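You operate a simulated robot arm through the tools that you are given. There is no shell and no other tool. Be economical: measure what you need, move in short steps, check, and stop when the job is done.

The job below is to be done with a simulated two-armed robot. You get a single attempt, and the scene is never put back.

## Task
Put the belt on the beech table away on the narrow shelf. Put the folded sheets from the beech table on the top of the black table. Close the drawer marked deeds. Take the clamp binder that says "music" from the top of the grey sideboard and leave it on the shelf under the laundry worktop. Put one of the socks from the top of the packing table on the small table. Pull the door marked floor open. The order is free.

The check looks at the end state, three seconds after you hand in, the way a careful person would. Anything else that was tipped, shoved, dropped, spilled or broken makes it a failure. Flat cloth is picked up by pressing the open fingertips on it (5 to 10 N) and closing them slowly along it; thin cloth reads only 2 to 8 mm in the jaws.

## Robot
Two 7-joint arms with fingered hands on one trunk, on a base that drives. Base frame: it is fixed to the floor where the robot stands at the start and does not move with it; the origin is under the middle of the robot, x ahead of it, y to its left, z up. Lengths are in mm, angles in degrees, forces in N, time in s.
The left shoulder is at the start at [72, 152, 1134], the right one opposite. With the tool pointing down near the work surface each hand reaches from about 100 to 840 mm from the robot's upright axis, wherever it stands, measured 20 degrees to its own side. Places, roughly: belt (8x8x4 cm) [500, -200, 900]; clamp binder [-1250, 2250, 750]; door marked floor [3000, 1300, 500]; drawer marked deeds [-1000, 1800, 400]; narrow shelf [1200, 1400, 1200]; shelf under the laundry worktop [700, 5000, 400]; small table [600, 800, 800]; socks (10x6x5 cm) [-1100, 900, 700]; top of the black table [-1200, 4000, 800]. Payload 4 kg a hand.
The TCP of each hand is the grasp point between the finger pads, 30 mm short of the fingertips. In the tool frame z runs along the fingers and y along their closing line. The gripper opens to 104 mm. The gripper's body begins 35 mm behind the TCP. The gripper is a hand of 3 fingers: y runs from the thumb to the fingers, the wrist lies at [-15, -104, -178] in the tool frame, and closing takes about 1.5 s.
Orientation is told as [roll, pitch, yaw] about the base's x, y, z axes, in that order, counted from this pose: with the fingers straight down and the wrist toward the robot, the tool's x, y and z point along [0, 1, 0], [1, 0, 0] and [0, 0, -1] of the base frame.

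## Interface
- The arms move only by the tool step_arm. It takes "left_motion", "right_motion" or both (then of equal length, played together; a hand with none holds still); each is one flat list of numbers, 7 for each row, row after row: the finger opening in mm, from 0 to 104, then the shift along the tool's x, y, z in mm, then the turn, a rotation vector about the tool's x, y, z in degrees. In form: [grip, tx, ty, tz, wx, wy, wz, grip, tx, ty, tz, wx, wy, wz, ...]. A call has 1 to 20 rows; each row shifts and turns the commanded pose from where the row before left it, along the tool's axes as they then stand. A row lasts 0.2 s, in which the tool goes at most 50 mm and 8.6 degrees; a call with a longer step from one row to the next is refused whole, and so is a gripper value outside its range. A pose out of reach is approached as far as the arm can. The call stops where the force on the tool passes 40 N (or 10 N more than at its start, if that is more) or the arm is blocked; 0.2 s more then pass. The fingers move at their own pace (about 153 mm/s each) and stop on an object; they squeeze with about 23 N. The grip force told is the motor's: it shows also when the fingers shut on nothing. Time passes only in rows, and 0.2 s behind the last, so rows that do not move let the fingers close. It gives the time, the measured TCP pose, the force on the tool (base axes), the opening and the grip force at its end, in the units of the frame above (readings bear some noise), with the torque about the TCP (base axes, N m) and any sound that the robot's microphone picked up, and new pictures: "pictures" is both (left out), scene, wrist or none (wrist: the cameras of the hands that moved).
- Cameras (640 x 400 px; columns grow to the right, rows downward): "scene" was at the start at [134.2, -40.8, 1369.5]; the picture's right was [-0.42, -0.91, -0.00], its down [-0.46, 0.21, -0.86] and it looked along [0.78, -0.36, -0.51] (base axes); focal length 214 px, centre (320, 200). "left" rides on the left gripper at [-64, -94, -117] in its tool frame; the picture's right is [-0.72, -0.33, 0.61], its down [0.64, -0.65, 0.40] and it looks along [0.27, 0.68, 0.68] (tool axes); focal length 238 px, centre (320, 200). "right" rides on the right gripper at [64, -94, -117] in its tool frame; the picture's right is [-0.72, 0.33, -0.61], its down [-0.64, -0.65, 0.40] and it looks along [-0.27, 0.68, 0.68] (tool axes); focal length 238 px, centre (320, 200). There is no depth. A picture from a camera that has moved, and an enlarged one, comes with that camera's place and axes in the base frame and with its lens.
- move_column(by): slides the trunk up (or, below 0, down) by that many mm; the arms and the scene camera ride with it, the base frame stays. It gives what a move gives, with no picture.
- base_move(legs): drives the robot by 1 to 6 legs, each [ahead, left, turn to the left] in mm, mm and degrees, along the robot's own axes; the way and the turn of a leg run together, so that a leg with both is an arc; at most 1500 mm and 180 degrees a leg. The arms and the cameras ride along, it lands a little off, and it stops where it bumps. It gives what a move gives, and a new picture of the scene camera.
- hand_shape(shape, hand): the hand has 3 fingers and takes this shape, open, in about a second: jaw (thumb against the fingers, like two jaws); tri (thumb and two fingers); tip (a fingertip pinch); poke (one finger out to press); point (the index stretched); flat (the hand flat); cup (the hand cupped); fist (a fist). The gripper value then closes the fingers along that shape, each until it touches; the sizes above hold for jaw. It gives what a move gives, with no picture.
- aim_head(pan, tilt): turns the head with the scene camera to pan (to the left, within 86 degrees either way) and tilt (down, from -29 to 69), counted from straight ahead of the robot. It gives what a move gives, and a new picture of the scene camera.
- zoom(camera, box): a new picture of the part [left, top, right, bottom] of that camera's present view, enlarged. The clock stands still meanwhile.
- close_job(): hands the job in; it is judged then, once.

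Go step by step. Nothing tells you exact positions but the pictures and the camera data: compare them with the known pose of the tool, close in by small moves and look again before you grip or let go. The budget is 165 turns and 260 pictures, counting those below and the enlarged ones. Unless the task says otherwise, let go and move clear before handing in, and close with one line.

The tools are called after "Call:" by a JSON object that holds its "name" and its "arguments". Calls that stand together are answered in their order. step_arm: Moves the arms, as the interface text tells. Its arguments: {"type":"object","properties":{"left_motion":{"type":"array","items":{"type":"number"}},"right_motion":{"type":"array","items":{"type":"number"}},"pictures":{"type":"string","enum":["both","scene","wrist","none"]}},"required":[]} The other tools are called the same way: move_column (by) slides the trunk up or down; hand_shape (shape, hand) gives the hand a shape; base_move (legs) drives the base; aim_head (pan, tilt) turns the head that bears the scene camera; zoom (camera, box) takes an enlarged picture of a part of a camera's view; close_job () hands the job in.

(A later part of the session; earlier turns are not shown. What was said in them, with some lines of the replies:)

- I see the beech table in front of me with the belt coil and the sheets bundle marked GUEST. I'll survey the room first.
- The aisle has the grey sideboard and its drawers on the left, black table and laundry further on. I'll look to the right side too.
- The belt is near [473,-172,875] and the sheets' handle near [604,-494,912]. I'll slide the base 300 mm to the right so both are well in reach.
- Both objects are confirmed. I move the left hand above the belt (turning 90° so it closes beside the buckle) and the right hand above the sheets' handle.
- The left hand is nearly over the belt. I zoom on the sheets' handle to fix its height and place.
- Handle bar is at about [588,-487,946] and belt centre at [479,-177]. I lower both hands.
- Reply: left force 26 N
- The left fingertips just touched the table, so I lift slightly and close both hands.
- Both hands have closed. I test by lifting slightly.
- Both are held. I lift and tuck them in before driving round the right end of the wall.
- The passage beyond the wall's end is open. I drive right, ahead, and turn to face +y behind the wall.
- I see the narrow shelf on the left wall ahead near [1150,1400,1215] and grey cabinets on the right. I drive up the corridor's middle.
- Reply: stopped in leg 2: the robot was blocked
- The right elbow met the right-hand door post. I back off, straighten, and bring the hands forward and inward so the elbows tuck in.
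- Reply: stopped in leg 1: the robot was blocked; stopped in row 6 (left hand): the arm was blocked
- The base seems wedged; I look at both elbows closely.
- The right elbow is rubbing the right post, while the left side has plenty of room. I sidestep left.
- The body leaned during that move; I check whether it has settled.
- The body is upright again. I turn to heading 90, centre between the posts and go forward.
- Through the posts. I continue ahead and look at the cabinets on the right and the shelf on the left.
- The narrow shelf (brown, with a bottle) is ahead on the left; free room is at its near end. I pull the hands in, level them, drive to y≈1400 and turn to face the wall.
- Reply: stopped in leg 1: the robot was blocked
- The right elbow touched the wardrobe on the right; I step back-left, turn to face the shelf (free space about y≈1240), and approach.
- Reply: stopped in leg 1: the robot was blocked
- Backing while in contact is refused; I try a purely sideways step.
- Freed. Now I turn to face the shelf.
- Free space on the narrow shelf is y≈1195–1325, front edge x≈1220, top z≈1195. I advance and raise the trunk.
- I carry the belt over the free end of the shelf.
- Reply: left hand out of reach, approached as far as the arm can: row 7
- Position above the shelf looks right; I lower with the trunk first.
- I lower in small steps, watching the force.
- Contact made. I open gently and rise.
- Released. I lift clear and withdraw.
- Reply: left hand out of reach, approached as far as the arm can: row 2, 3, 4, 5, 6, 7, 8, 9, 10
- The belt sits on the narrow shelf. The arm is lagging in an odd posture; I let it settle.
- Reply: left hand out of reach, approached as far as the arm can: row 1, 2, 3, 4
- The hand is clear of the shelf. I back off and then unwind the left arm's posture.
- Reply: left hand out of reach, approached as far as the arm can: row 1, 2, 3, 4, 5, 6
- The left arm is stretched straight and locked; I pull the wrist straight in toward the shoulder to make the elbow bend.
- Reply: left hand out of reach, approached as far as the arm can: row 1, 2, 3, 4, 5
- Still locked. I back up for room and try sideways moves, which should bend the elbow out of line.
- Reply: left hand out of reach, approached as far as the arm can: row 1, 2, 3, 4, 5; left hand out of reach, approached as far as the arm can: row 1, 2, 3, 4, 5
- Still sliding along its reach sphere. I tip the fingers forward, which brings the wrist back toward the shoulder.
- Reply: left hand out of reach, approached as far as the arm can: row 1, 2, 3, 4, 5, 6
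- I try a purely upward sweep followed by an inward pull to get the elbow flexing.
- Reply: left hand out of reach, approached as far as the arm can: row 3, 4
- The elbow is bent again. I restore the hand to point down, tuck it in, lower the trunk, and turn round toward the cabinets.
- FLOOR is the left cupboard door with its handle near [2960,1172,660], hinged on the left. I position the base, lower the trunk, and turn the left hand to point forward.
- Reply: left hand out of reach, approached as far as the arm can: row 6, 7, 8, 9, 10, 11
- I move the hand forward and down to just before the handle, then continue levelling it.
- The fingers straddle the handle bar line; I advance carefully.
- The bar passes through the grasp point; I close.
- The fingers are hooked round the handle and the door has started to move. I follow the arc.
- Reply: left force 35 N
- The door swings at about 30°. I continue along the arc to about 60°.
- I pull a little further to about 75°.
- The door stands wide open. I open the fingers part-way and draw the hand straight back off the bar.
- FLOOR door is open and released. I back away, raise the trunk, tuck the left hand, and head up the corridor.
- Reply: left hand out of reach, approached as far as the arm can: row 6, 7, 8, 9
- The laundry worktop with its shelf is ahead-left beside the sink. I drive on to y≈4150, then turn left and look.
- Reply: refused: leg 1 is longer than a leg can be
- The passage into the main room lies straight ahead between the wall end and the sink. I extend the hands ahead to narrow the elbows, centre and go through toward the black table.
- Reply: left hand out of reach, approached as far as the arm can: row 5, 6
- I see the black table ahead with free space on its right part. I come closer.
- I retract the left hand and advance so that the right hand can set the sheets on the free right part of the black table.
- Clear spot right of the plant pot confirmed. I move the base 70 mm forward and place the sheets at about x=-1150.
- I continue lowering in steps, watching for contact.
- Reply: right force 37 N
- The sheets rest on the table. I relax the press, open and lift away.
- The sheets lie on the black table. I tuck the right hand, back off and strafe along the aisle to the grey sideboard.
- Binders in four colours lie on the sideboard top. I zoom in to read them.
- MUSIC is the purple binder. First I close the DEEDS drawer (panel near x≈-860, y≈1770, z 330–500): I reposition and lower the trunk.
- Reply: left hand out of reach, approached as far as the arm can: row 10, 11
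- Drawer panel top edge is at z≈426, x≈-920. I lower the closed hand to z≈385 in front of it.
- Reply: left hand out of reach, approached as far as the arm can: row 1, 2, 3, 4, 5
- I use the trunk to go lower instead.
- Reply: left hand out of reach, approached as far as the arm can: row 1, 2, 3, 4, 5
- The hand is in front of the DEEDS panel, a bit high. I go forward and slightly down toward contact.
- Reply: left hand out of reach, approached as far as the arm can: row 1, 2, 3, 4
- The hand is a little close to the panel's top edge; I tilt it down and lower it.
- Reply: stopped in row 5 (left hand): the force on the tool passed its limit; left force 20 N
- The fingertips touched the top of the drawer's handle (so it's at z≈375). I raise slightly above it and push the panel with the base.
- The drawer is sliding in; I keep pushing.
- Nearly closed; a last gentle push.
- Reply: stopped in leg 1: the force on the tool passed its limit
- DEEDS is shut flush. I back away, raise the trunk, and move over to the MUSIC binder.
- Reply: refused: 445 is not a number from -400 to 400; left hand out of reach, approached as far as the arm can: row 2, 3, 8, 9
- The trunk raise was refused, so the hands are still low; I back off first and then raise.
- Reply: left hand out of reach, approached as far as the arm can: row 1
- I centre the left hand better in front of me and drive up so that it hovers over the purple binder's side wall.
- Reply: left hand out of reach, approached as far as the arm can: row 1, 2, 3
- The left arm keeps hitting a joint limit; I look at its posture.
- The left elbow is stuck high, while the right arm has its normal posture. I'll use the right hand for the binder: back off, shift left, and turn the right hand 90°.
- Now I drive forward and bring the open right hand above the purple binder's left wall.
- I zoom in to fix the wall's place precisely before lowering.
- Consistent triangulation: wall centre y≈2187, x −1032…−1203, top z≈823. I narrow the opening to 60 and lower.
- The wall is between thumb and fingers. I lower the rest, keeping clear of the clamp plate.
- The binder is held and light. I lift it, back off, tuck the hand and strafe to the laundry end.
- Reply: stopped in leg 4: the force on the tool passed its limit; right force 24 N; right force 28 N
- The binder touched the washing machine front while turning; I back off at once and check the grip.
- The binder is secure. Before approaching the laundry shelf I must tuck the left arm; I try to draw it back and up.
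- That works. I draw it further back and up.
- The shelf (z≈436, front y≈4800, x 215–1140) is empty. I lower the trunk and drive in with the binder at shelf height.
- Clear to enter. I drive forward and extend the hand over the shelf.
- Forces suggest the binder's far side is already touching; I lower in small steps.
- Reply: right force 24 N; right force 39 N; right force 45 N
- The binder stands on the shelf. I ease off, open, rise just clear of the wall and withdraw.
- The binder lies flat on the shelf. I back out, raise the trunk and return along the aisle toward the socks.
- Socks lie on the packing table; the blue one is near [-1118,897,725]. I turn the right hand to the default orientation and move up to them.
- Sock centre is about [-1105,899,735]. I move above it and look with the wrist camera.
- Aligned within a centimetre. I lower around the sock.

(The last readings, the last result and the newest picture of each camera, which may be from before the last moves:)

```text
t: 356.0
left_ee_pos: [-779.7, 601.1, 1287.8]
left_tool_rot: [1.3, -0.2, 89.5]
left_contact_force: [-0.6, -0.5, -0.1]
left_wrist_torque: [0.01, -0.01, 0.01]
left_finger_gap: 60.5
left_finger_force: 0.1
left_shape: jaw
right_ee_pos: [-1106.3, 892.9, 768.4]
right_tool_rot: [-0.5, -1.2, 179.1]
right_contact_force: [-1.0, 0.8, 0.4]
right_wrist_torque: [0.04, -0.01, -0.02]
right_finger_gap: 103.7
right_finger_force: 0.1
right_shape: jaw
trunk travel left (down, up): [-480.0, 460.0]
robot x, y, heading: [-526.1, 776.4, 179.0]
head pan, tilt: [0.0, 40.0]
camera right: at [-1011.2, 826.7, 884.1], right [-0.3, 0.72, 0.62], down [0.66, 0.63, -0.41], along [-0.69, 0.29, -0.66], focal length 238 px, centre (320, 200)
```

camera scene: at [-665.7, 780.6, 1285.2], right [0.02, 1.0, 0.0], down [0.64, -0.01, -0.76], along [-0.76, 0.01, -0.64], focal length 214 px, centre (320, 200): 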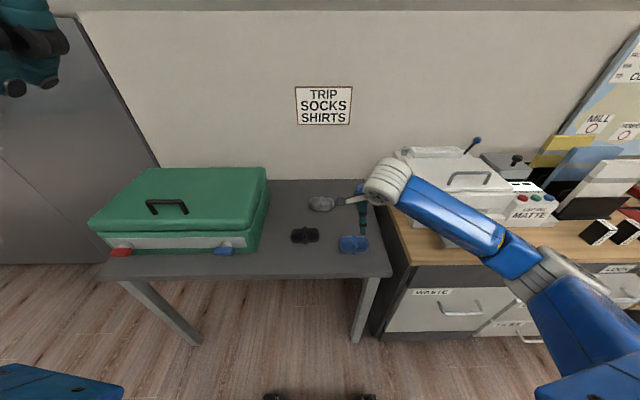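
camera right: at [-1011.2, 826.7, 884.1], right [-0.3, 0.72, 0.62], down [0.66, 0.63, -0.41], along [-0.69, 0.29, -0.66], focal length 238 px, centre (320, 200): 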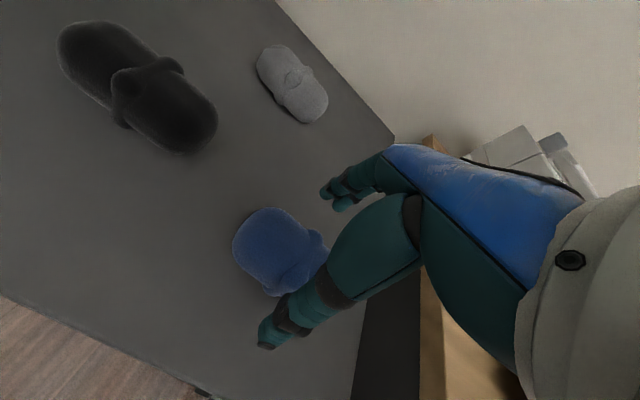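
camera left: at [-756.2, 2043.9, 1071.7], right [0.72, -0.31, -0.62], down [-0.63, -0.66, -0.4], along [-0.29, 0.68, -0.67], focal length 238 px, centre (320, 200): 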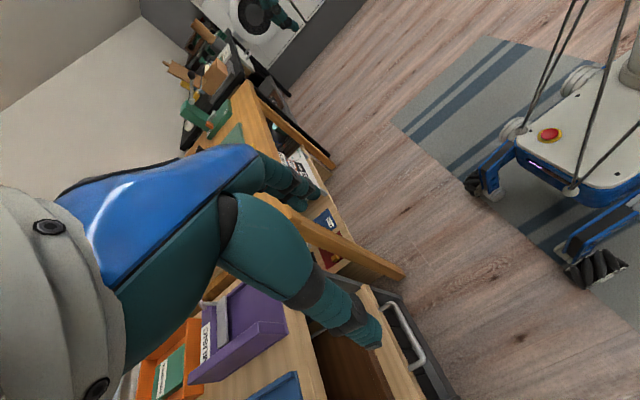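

Call:
{"name": "step_arm", "arguments": {"right_motion": [104, 8, 0, 10, 0, 0, 0, 104, 0, 0, 8, 0, 0, 0], "pictures": "none"}}

Call:
{"name": "step_arm", "arguments": {"right_motion": [104, 0, 0, 6, 0, 0, 0], "pictures": "wrist"}}

```text
t: 356.6
left_ee_pos: [-779.8, 601.4, 1288.5]
left_tool_rot: [1.2, -0.2, 89.4]
left_contact_force: [0.7, 0.7, -0.2]
left_wrist_torque: [0.03, -0.01, -0.02]
left_finger_gap: 60.4
left_finger_force: 0.0
left_shape: jaw
right_ee_pos: [-1106.8, 885.4, 751.3]
right_tool_rot: [-0.4, -1.2, 179.0]
right_contact_force: [0.2, 0.9, 0.0]
right_wrist_torque: [0.0, 0.02, -0.02]
right_finger_gap: 104.0
right_finger_force: 0.1
right_shape: jaw
trunk travel left (down, up): [-480.0, 460.0]
robot x, y, heading: [-531.1, 776.5, 179.1]
head pan, tilt: [0.0, 40.0]
```

```text
t: 357.0
left_ee_pos: [-778.8, 600.7, 1288.2]
left_tool_rot: [1.2, -0.2, 89.4]
left_contact_force: [0.2, 0.7, -0.3]
left_wrist_torque: [0.01, 0.01, 0.0]
left_finger_gap: 60.3
left_finger_force: 0.1
left_shape: jaw
right_ee_pos: [-1108.3, 886.4, 745.6]
right_tool_rot: [-0.4, -1.2, 178.9]
right_contact_force: [0.1, -0.5, 0.6]
right_wrist_torque: [0.01, -0.04, -0.04]
right_finger_gap: 104.1
right_finger_force: 0.1
right_shape: jaw
trunk travel left (down, up): [-480.0, 460.0]
robot x, y, heading: [-528.7, 778.5, 179.2]
head pan, tilt: [0.0, 40.0]
camera right: at [-1011.0, 819.2, 859.2], right [-0.3, 0.72, 0.62], down [0.66, 0.63, -0.41], along [-0.69, 0.29, -0.66], focal length 238 px, centre (320, 200)
```

right: 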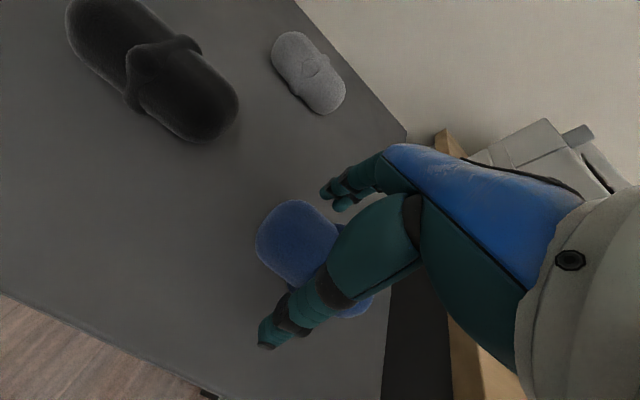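

Call:
{"name": "step_arm", "arguments": {"right_motion": [104, 0, 0, 5, 0, 0, 0, 70, 0, 0, 0, 0, 0, 0, 40, 0, 0, 0, 0, 0, 0, 20, 0, 0, 0, 0, 0, 0, 10, 0, 0, 0, 0, 0, 0, 10, 0, 0, 0, 0, 0, 0, 10, 0, 0, 0, 0, 0, 0], "pictures": "none"}}

Call:
{"name": "step_arm", "arguments": {"right_motion": [10, 0, 0, -15, 0, 0, 0, 10, 0, 0, -25, 0, 0, 0, 10, 0, 0, -30, 0, 0, 0]}}

```text
t: 358.6
left_ee_pos: [-779.0, 601.3, 1287.6]
left_tool_rot: [1.3, -0.1, 89.5]
left_contact_force: [-0.1, -0.1, -1.4]
left_wrist_torque: [0.01, 0.0, 0.0]
left_finger_gap: 60.5
left_finger_force: 0.0
left_shape: jaw
right_ee_pos: [-1105.9, 886.4, 739.9]
right_tool_rot: [-0.4, -1.2, 179.0]
right_contact_force: [0.0, 0.7, -0.1]
right_wrist_torque: [-0.06, 0.0, -0.01]
right_finger_gap: 45.8
right_finger_force: 22.7
right_shape: jaw
trunk travel left (down, up): [-480.0, 460.0]
robot x, y, heading: [-529.3, 780.0, 179.3]
head pan, tilt: [0.0, 40.0]
```

```text
t: 359.4
left_ee_pos: [-780.6, 601.0, 1288.3]
left_tool_rot: [1.4, -0.2, 89.4]
left_contact_force: [-0.3, -0.2, 0.4]
left_wrist_torque: [-0.01, -0.04, 0.02]
left_finger_gap: 60.7
left_finger_force: 0.0
left_shape: jaw
right_ee_pos: [-1104.4, 884.7, 809.8]
right_tool_rot: [-0.3, -1.3, 179.1]
right_contact_force: [-1.0, -0.3, -0.6]
right_wrist_torque: [0.02, 0.02, -0.03]
right_finger_gap: 46.0
right_finger_force: 22.8
right_shape: jaw
trunk travel left (down, up): [-480.0, 460.0]
robot x, y, heading: [-529.9, 778.4, 179.0]
head pan, tilt: [0.0, 40.0]
camera scene: at [-665.4, 779.4, 1285.2], right [0.02, 1.0, 0.0], down [0.64, -0.01, -0.76], along [-0.76, 0.01, -0.64], focal length 214 px, centre (320, 200)
camera right: at [-1008.5, 818.3, 924.6], right [-0.3, 0.72, 0.62], down [0.66, 0.63, -0.41], along [-0.69, 0.29, -0.66], focal length 238 px, centre (320, 200)
```

scene: 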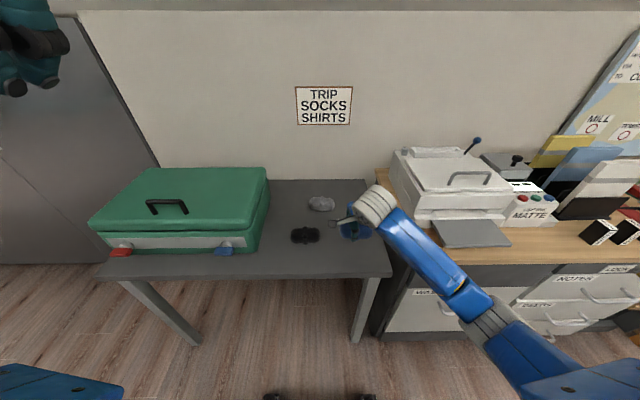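
right: 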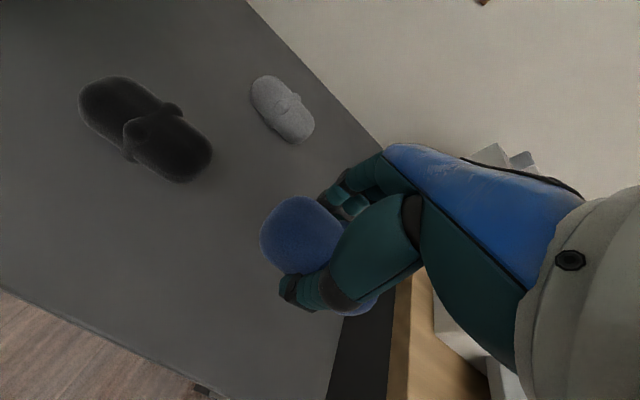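

The sock is held. I lift, tuck, back off and turn toward the small table.

Call:
{"name": "step_arm", "arguments": {"right_motion": [10, 0, 0, -40, 0, 0, 0, 10, 0, 0, -40, 0, 0, 0, 10, 0, -20, -40, 0, 0, 0, 10, 0, -30, -35, 0, 0, 0, 10, 0, -35, -30, 0, 0, 0, 10, 0, -35, -20, 0, 0, 0, 10, 0, -35, 0, 0, 0, 0], "pictures": "none"}}

Call:
{"name": "base_move", "arguments": {"legs": [[-260, 0, 0], [0, 0, 90], [0, 0, 91]]}}

Call:
{"name": "aim_head", "arguments": {"pan": 0, "tilt": 35}}

```text
t: 361.0
left_ee_pos: [-779.7, 600.9, 1288.0]
left_tool_rot: [1.4, -0.2, 89.3]
left_contact_force: [0.5, 0.2, -0.6]
left_wrist_torque: [-0.04, 0.0, 0.0]
left_finger_gap: 60.4
left_finger_force: 0.1
left_shape: jaw
right_ee_pos: [-944.5, 880.3, 1013.7]
right_tool_rot: [-0.4, -1.2, 178.9]
right_contact_force: [0.4, 0.2, -1.0]
right_wrist_torque: [-0.01, 0.03, -0.03]
right_finger_gap: 45.9
right_finger_force: 23.2
right_shape: jaw
trunk travel left (down, up): [-480.0, 460.0]
robot x, y, heading: [-531.6, 780.5, 179.1]
head pan, tilt: [0.0, 40.0]
```

```text
t: 370.4
left_ee_pos: [-11.3, 945.3, 1288.7]
left_tool_rot: [1.2, -0.1, -92.1]
left_contact_force: [-0.1, -0.1, 0.6]
left_wrist_torque: [0.0, -0.03, -0.01]
left_finger_gap: 60.7
left_finger_force: 0.0
left_shape: jaw
right_ee_pos: [146.3, 660.2, 1013.2]
right_tool_rot: [-0.4, -1.3, -2.5]
right_contact_force: [0.5, -0.7, -0.8]
right_wrist_torque: [0.01, -0.02, -0.01]
right_finger_gap: 45.4
right_finger_force: 22.6
right_shape: jaw
trunk travel left (down, up): [-480.0, 460.0]
robot x, y, heading: [-268.5, 776.2, -2.3]
head pan, tilt: [0.0, 40.0]
camera scene: at [-132.4, 769.4, 1285.2], right [-0.04, -1.0, 0.0], down [-0.64, 0.03, -0.76], along [0.76, -0.03, -0.64], focal length 214 px, centre (320, 200)
```

scene: 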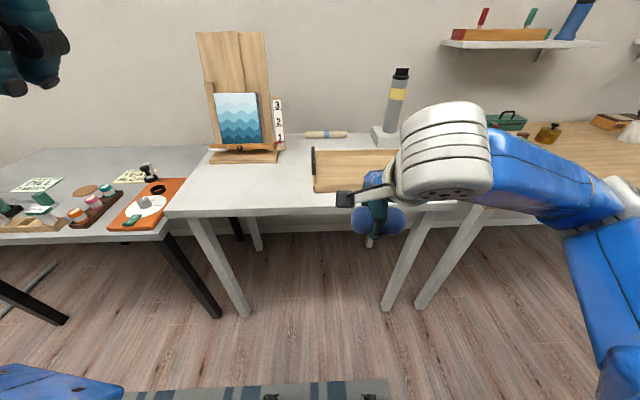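

```text
t: 371.1
left_ee_pos: [-13.0, 944.8, 1288.6]
left_tool_rot: [1.3, -0.2, -92.2]
left_contact_force: [-0.5, -0.5, 0.4]
left_wrist_torque: [0.03, 0.02, 0.0]
left_finger_gap: 60.5
left_finger_force: 0.1
left_shape: jaw
right_ee_pos: [146.4, 662.2, 1013.8]
right_tool_rot: [-0.4, -1.2, -2.6]
right_contact_force: [0.0, -0.5, -0.8]
right_wrist_torque: [0.01, -0.01, -0.04]
right_finger_gap: 45.3
right_finger_force: 22.9
right_shape: jaw
trunk travel left (down, up): [-480.0, 460.0]
robot x, y, heading: [-270.3, 777.5, -2.5]
head pan, tilt: [0.0, 35.0]
camera scene: at [-129.3, 769.5, 1292.7], right [-0.04, -1.0, 0.0], down [-0.57, 0.02, -0.82], along [0.82, -0.03, -0.58], focal length 214 px, centre (320, 200)
```

scene: 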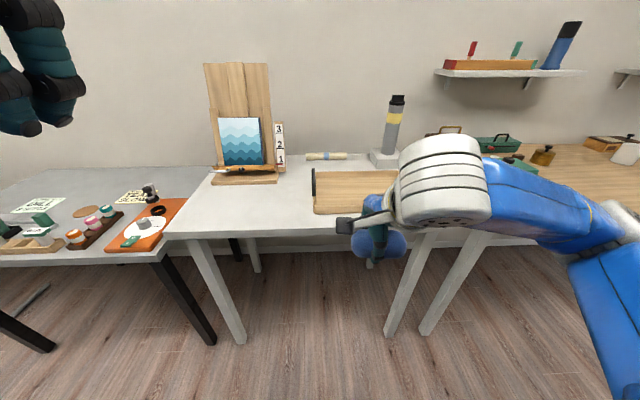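

The white small table has free space left of the tray, around [500,930]. I shift over and reach out.

Call:
{"name": "base_move", "arguments": {"legs": [[0, 265, 2.5], [200, 0, 0]]}}

Call:
{"name": "step_arm", "arguments": {"right_motion": [10, 0, 36, 0, 0, 0, 0, 10, 0, 36, 0, 0, 0, 0, 10, 0, 36, 0, 0, 0, 0, 10, 0, 36, 20, 0, 0, 0, 10, 0, 0, 40, 0, 0, 0]}}

```text
t: 374.2
left_ee_pos: [193.9, 1213.8, 1289.5]
left_tool_rot: [1.4, -0.3, -90.5]
left_contact_force: [0.7, 0.3, -0.2]
left_wrist_torque: [-0.02, -0.01, -0.03]
left_finger_gap: 60.3
left_finger_force: 0.0
left_shape: jaw
right_ee_pos: [361.9, 933.6, 1014.9]
right_tool_rot: [-0.6, -1.3, -0.9]
right_contact_force: [0.4, -0.3, -0.2]
right_wrist_torque: [0.0, 0.0, -0.01]
right_finger_gap: 45.3
right_finger_force: 23.2
right_shape: jaw
trunk travel left (down, up): [-480.0, 460.0]
robot x, y, heading: [-56.5, 1031.4, -0.9]
head pan, tilt: [0.0, 35.0]
camera scene: at [82.1, 1036.2, 1293.0], right [-0.01, -1.0, 0.01], down [-0.57, 0.0, -0.82], along [0.82, -0.01, -0.57], focal length 214 px, centre (320, 200)
```

scene: 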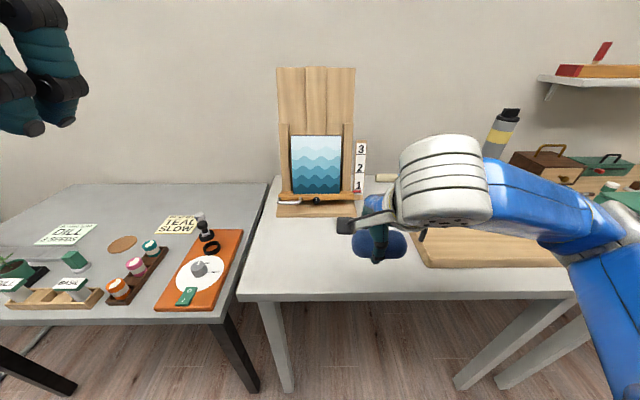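

```text
t: 375.4
left_ee_pos: [195.4, 1205.7, 1289.4]
left_tool_rot: [1.4, 0.0, -90.5]
left_contact_force: [-0.5, 0.3, -0.8]
left_wrist_torque: [-0.03, 0.01, 0.02]
left_finger_gap: 60.5
left_finger_force: 0.0
left_shape: jaw
right_ee_pos: [507.5, 924.2, 955.7]
right_tool_rot: [-0.2, -1.3, -0.9]
right_contact_force: [0.9, -0.8, -0.8]
right_wrist_torque: [0.03, 0.03, 0.0]
right_finger_gap: 45.5
right_finger_force: 22.4
right_shape: jaw
trunk travel left (down, up): [-480.0, 460.0]
robot x, y, heading: [-54.2, 1027.6, -0.6]
head pan, tilt: [0.0, 35.0]
camera scene: at [84.6, 1028.6, 1292.7], right [-0.01, -1.0, 0.0], down [-0.58, 0.01, -0.82], along [0.82, -0.01, -0.58], focal length 214 px, centre (320, 200)
camera right: at [413.3, 990.3, 1069.9], right [0.3, -0.72, 0.62], down [-0.65, -0.63, -0.42], along [0.69, -0.28, -0.66], focal length 238 px, centre (320, 200)
```

scene: 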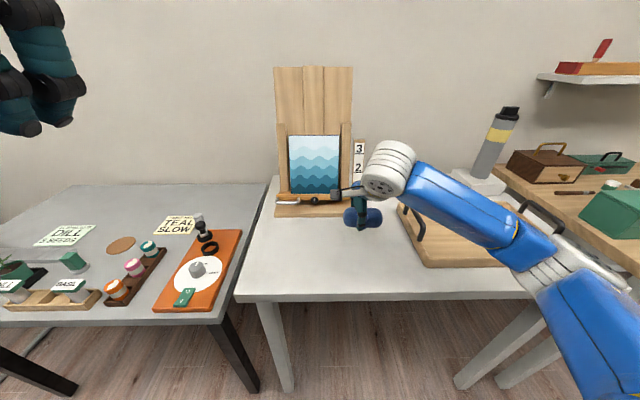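
right: 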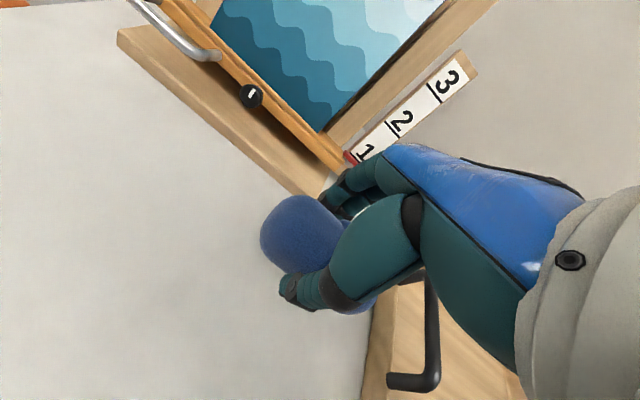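

Clear spot below. I lower the sock to the tabletop.

Call:
{"name": "step_arm", "arguments": {"right_motion": [10, 0, 0, 30, 0, 0, 0, 10, 0, 0, 30, 0, 0, 0, 10, 0, 0, 25, 0, 0, 0, 10, 0, 0, 10, 0, 0, 0], "pictures": "wrist"}}

Call:
{"name": "step_arm", "arguments": {"right_motion": [10, 0, 0, 8, 0, 0, 0, 10, 0, 0, 6, 0, 0, 0], "pictures": "none"}}

```text
t: 376.3
left_ee_pos: [191.6, 1206.3, 1290.2]
left_tool_rot: [1.5, -0.1, -90.5]
left_contact_force: [-0.2, 0.1, -0.2]
left_wrist_torque: [0.01, -0.01, -0.01]
left_finger_gap: 60.5
left_finger_force: 0.1
left_shape: jaw
right_ee_pos: [510.2, 928.4, 882.1]
right_tool_rot: [0.2, -2.9, -0.9]
right_contact_force: [-10.2, -2.0, 24.2]
right_wrist_torque: [-0.04, 0.44, -0.08]
right_finger_gap: 47.3
right_finger_force: 22.9
right_shape: jaw
trunk travel left (down, up): [-480.0, 460.0]
robot x, y, heading: [-55.3, 1033.1, -1.0]
head pan, tilt: [0.0, 35.0]
stopped in row 4 (right hand): the force on the tool passed its limit (the readings are from after the stop); the commanded pose is now the measured one
camera right: at [411.5, 992.4, 994.6], right [0.28, -0.73, 0.63], down [-0.64, -0.63, -0.44], along [0.71, -0.28, -0.64], focal length 238 px, centre (320, 200)
```

right: 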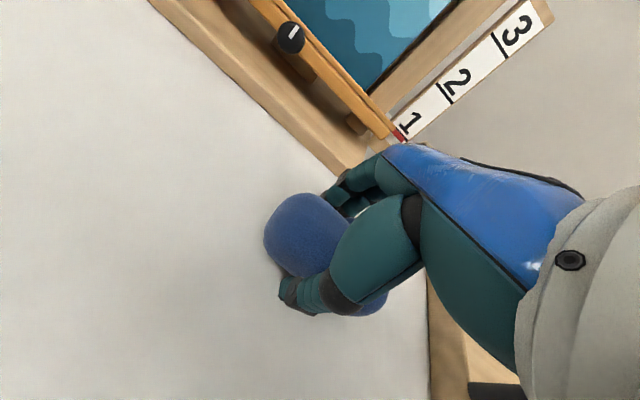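

```text
t: 376.7
left_ee_pos: [191.6, 1207.5, 1290.7]
left_tool_rot: [1.5, -0.1, -90.5]
left_contact_force: [0.2, -0.1, -0.2]
left_wrist_torque: [0.01, 0.05, -0.03]
left_finger_gap: 60.3
left_finger_force: 0.1
left_shape: jaw
right_ee_pos: [512.7, 930.0, 882.5]
right_tool_rot: [0.6, -3.8, -0.8]
right_contact_force: [-9.3, -0.2, 23.0]
right_wrist_torque: [0.03, 0.72, 0.03]
right_finger_gap: 46.7
right_finger_force: 23.1
right_shape: jaw
trunk travel left (down, up): [-480.0, 460.0]
robot x, y, heading: [-53.9, 1029.5, -0.7]
head pan, tilt: [0.0, 35.0]
stopped in row 1 (right hand): the force on the tool passed its limit (the readings are from after the stop); the commanded pose is now the measured one
```

Table contact reached. I ease up, open slowly and rise.

Call:
{"name": "step_arm", "arguments": {"right_motion": [10, 0, 0, -6, 0, 3.0, 0, 30, 0, 0, 0, 0, 0, 0, 60, 0, 0, 0, 0, 0, 0, 85, 0, 0, 0, 0, 0, 0, 100, 0, 0, 0, 0, 0, 0, 100, 0, 0, -20, 0, 0, 0, 100, 0, 0, -35, 0, 0, 0, 100, 0, 0, -40, 0, 0, 0]}}

```text
t: 378.5
left_ee_pos: [194.3, 1208.5, 1288.4]
left_tool_rot: [1.5, -0.1, -90.5]
left_contact_force: [-0.5, 0.1, 0.7]
left_wrist_torque: [0.02, 0.03, -0.02]
left_finger_gap: 60.6
left_finger_force: 0.0
left_shape: jaw
right_ee_pos: [507.8, 920.7, 979.2]
right_tool_rot: [3.4, -3.3, -1.0]
right_contact_force: [0.4, 0.7, -0.1]
right_wrist_torque: [-0.02, 0.01, 0.01]
right_finger_gap: 100.2
right_finger_force: 0.1
right_shape: jaw
trunk travel left (down, up): [-480.0, 460.0]
robot x, y, heading: [-53.9, 1035.6, -0.7]
head pan, tilt: [0.0, 35.0]
camera scene: at [84.4, 1030.8, 1292.7], right [-0.01, -1.0, 0.0], down [-0.57, 0.01, -0.82], along [0.82, -0.01, -0.57], focal length 214 px, centre (320, 200)
camera right: at [408.7, 977.5, 1094.6], right [0.28, -0.76, 0.59], down [-0.64, -0.61, -0.48], along [0.72, -0.24, -0.65], focal length 238 px, centre (320, 200)
```

scene: 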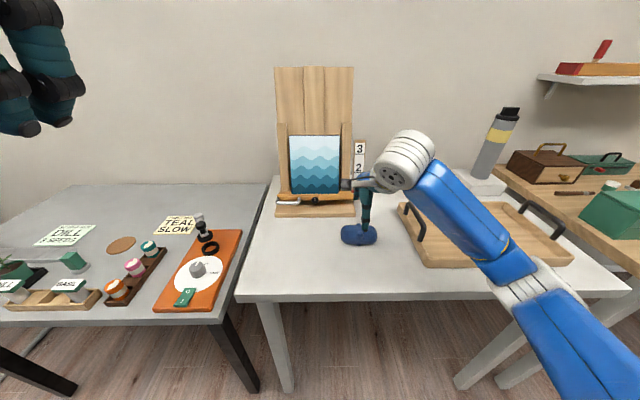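
right: 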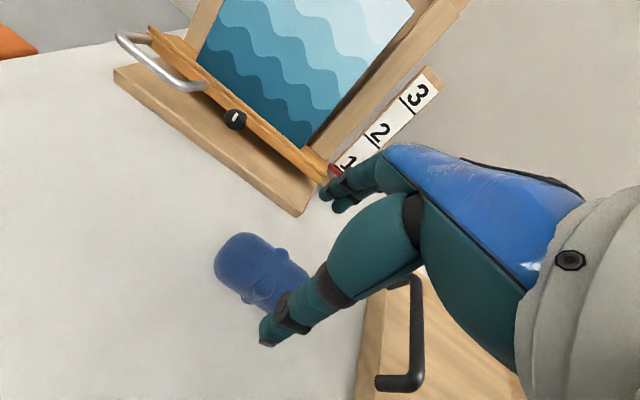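

The sock lies on the small table. I withdraw the hand, back off, and hand in.

Call:
{"name": "step_arm", "arguments": {"right_motion": [100, 0, -20, -35, 0, 0, 0, 100, 0, -35, -20, 0, 0, 0, 100, 0, -35, 0, 0, 0, 0], "pictures": "none"}}

Call:
{"name": "base_move", "arguments": {"legs": [[-200, 0, 0]]}}

```text
t: 379.3
left_ee_pos: [194.7, 1206.2, 1288.1]
left_tool_rot: [1.4, 0.0, -90.5]
left_contact_force: [0.6, 0.9, 0.6]
left_wrist_torque: [-0.01, -0.02, 0.0]
left_finger_gap: 60.3
left_finger_force: 0.1
left_shape: jaw
right_ee_pos: [412.6, 922.4, 1028.6]
right_tool_rot: [3.5, -3.2, -1.0]
right_contact_force: [0.1, 0.1, 0.0]
right_wrist_torque: [-0.03, 0.02, -0.02]
right_finger_gap: 99.9
right_finger_force: 0.1
right_shape: jaw
trunk travel left (down, up): [-480.0, 460.0]
robot x, y, heading: [-56.4, 1034.7, -0.7]
head pan, tilt: [0.0, 35.0]
```

```text
t: 380.9
left_ee_pos: [0.3, 1210.7, 1290.0]
left_tool_rot: [1.2, -0.1, -90.6]
left_contact_force: [-0.8, 1.0, 0.3]
left_wrist_torque: [0.0, -0.02, 0.03]
left_finger_gap: 60.6
left_finger_force: 0.1
left_shape: jaw
right_ee_pos: [219.6, 926.1, 1027.3]
right_tool_rot: [3.5, -3.1, -1.0]
right_contact_force: [1.2, -0.5, -0.7]
right_wrist_torque: [-0.01, 0.01, -0.01]
right_finger_gap: 100.1
right_finger_force: 0.1
right_shape: jaw
trunk travel left (down, up): [-480.0, 460.0]
robot x, y, heading: [-250.3, 1030.9, -0.8]
head pan, tilt: [0.0, 35.0]
camera scene: at [-109.6, 1032.9, 1292.5], right [-0.01, -1.0, 0.0], down [-0.58, 0.01, -0.82], along [0.82, -0.01, -0.58], focal length 214 px, centre (320, 200)
```

scene: 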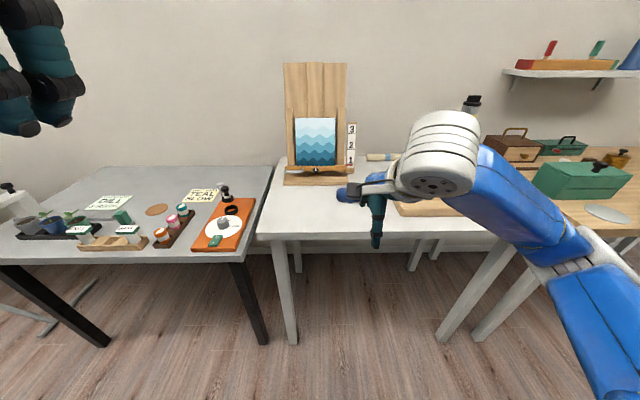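

All six jobs are done and the hands are clear, so I hand in.

Call:
{"name": "close_job", "arguments": {}}

```text
The job is handed in.
```

All six jobs are done and handed in: the belt is on the narrow shelf and the sheets are on the black table. The deeds drawer is closed, the music binder is on the laundry shelf, a blue sock is on the small table, and the floor door is open. On the way the robot bumped a door post and the wardrobe, and the binder touched the washing machine; I saw nothing moved or knocked over.
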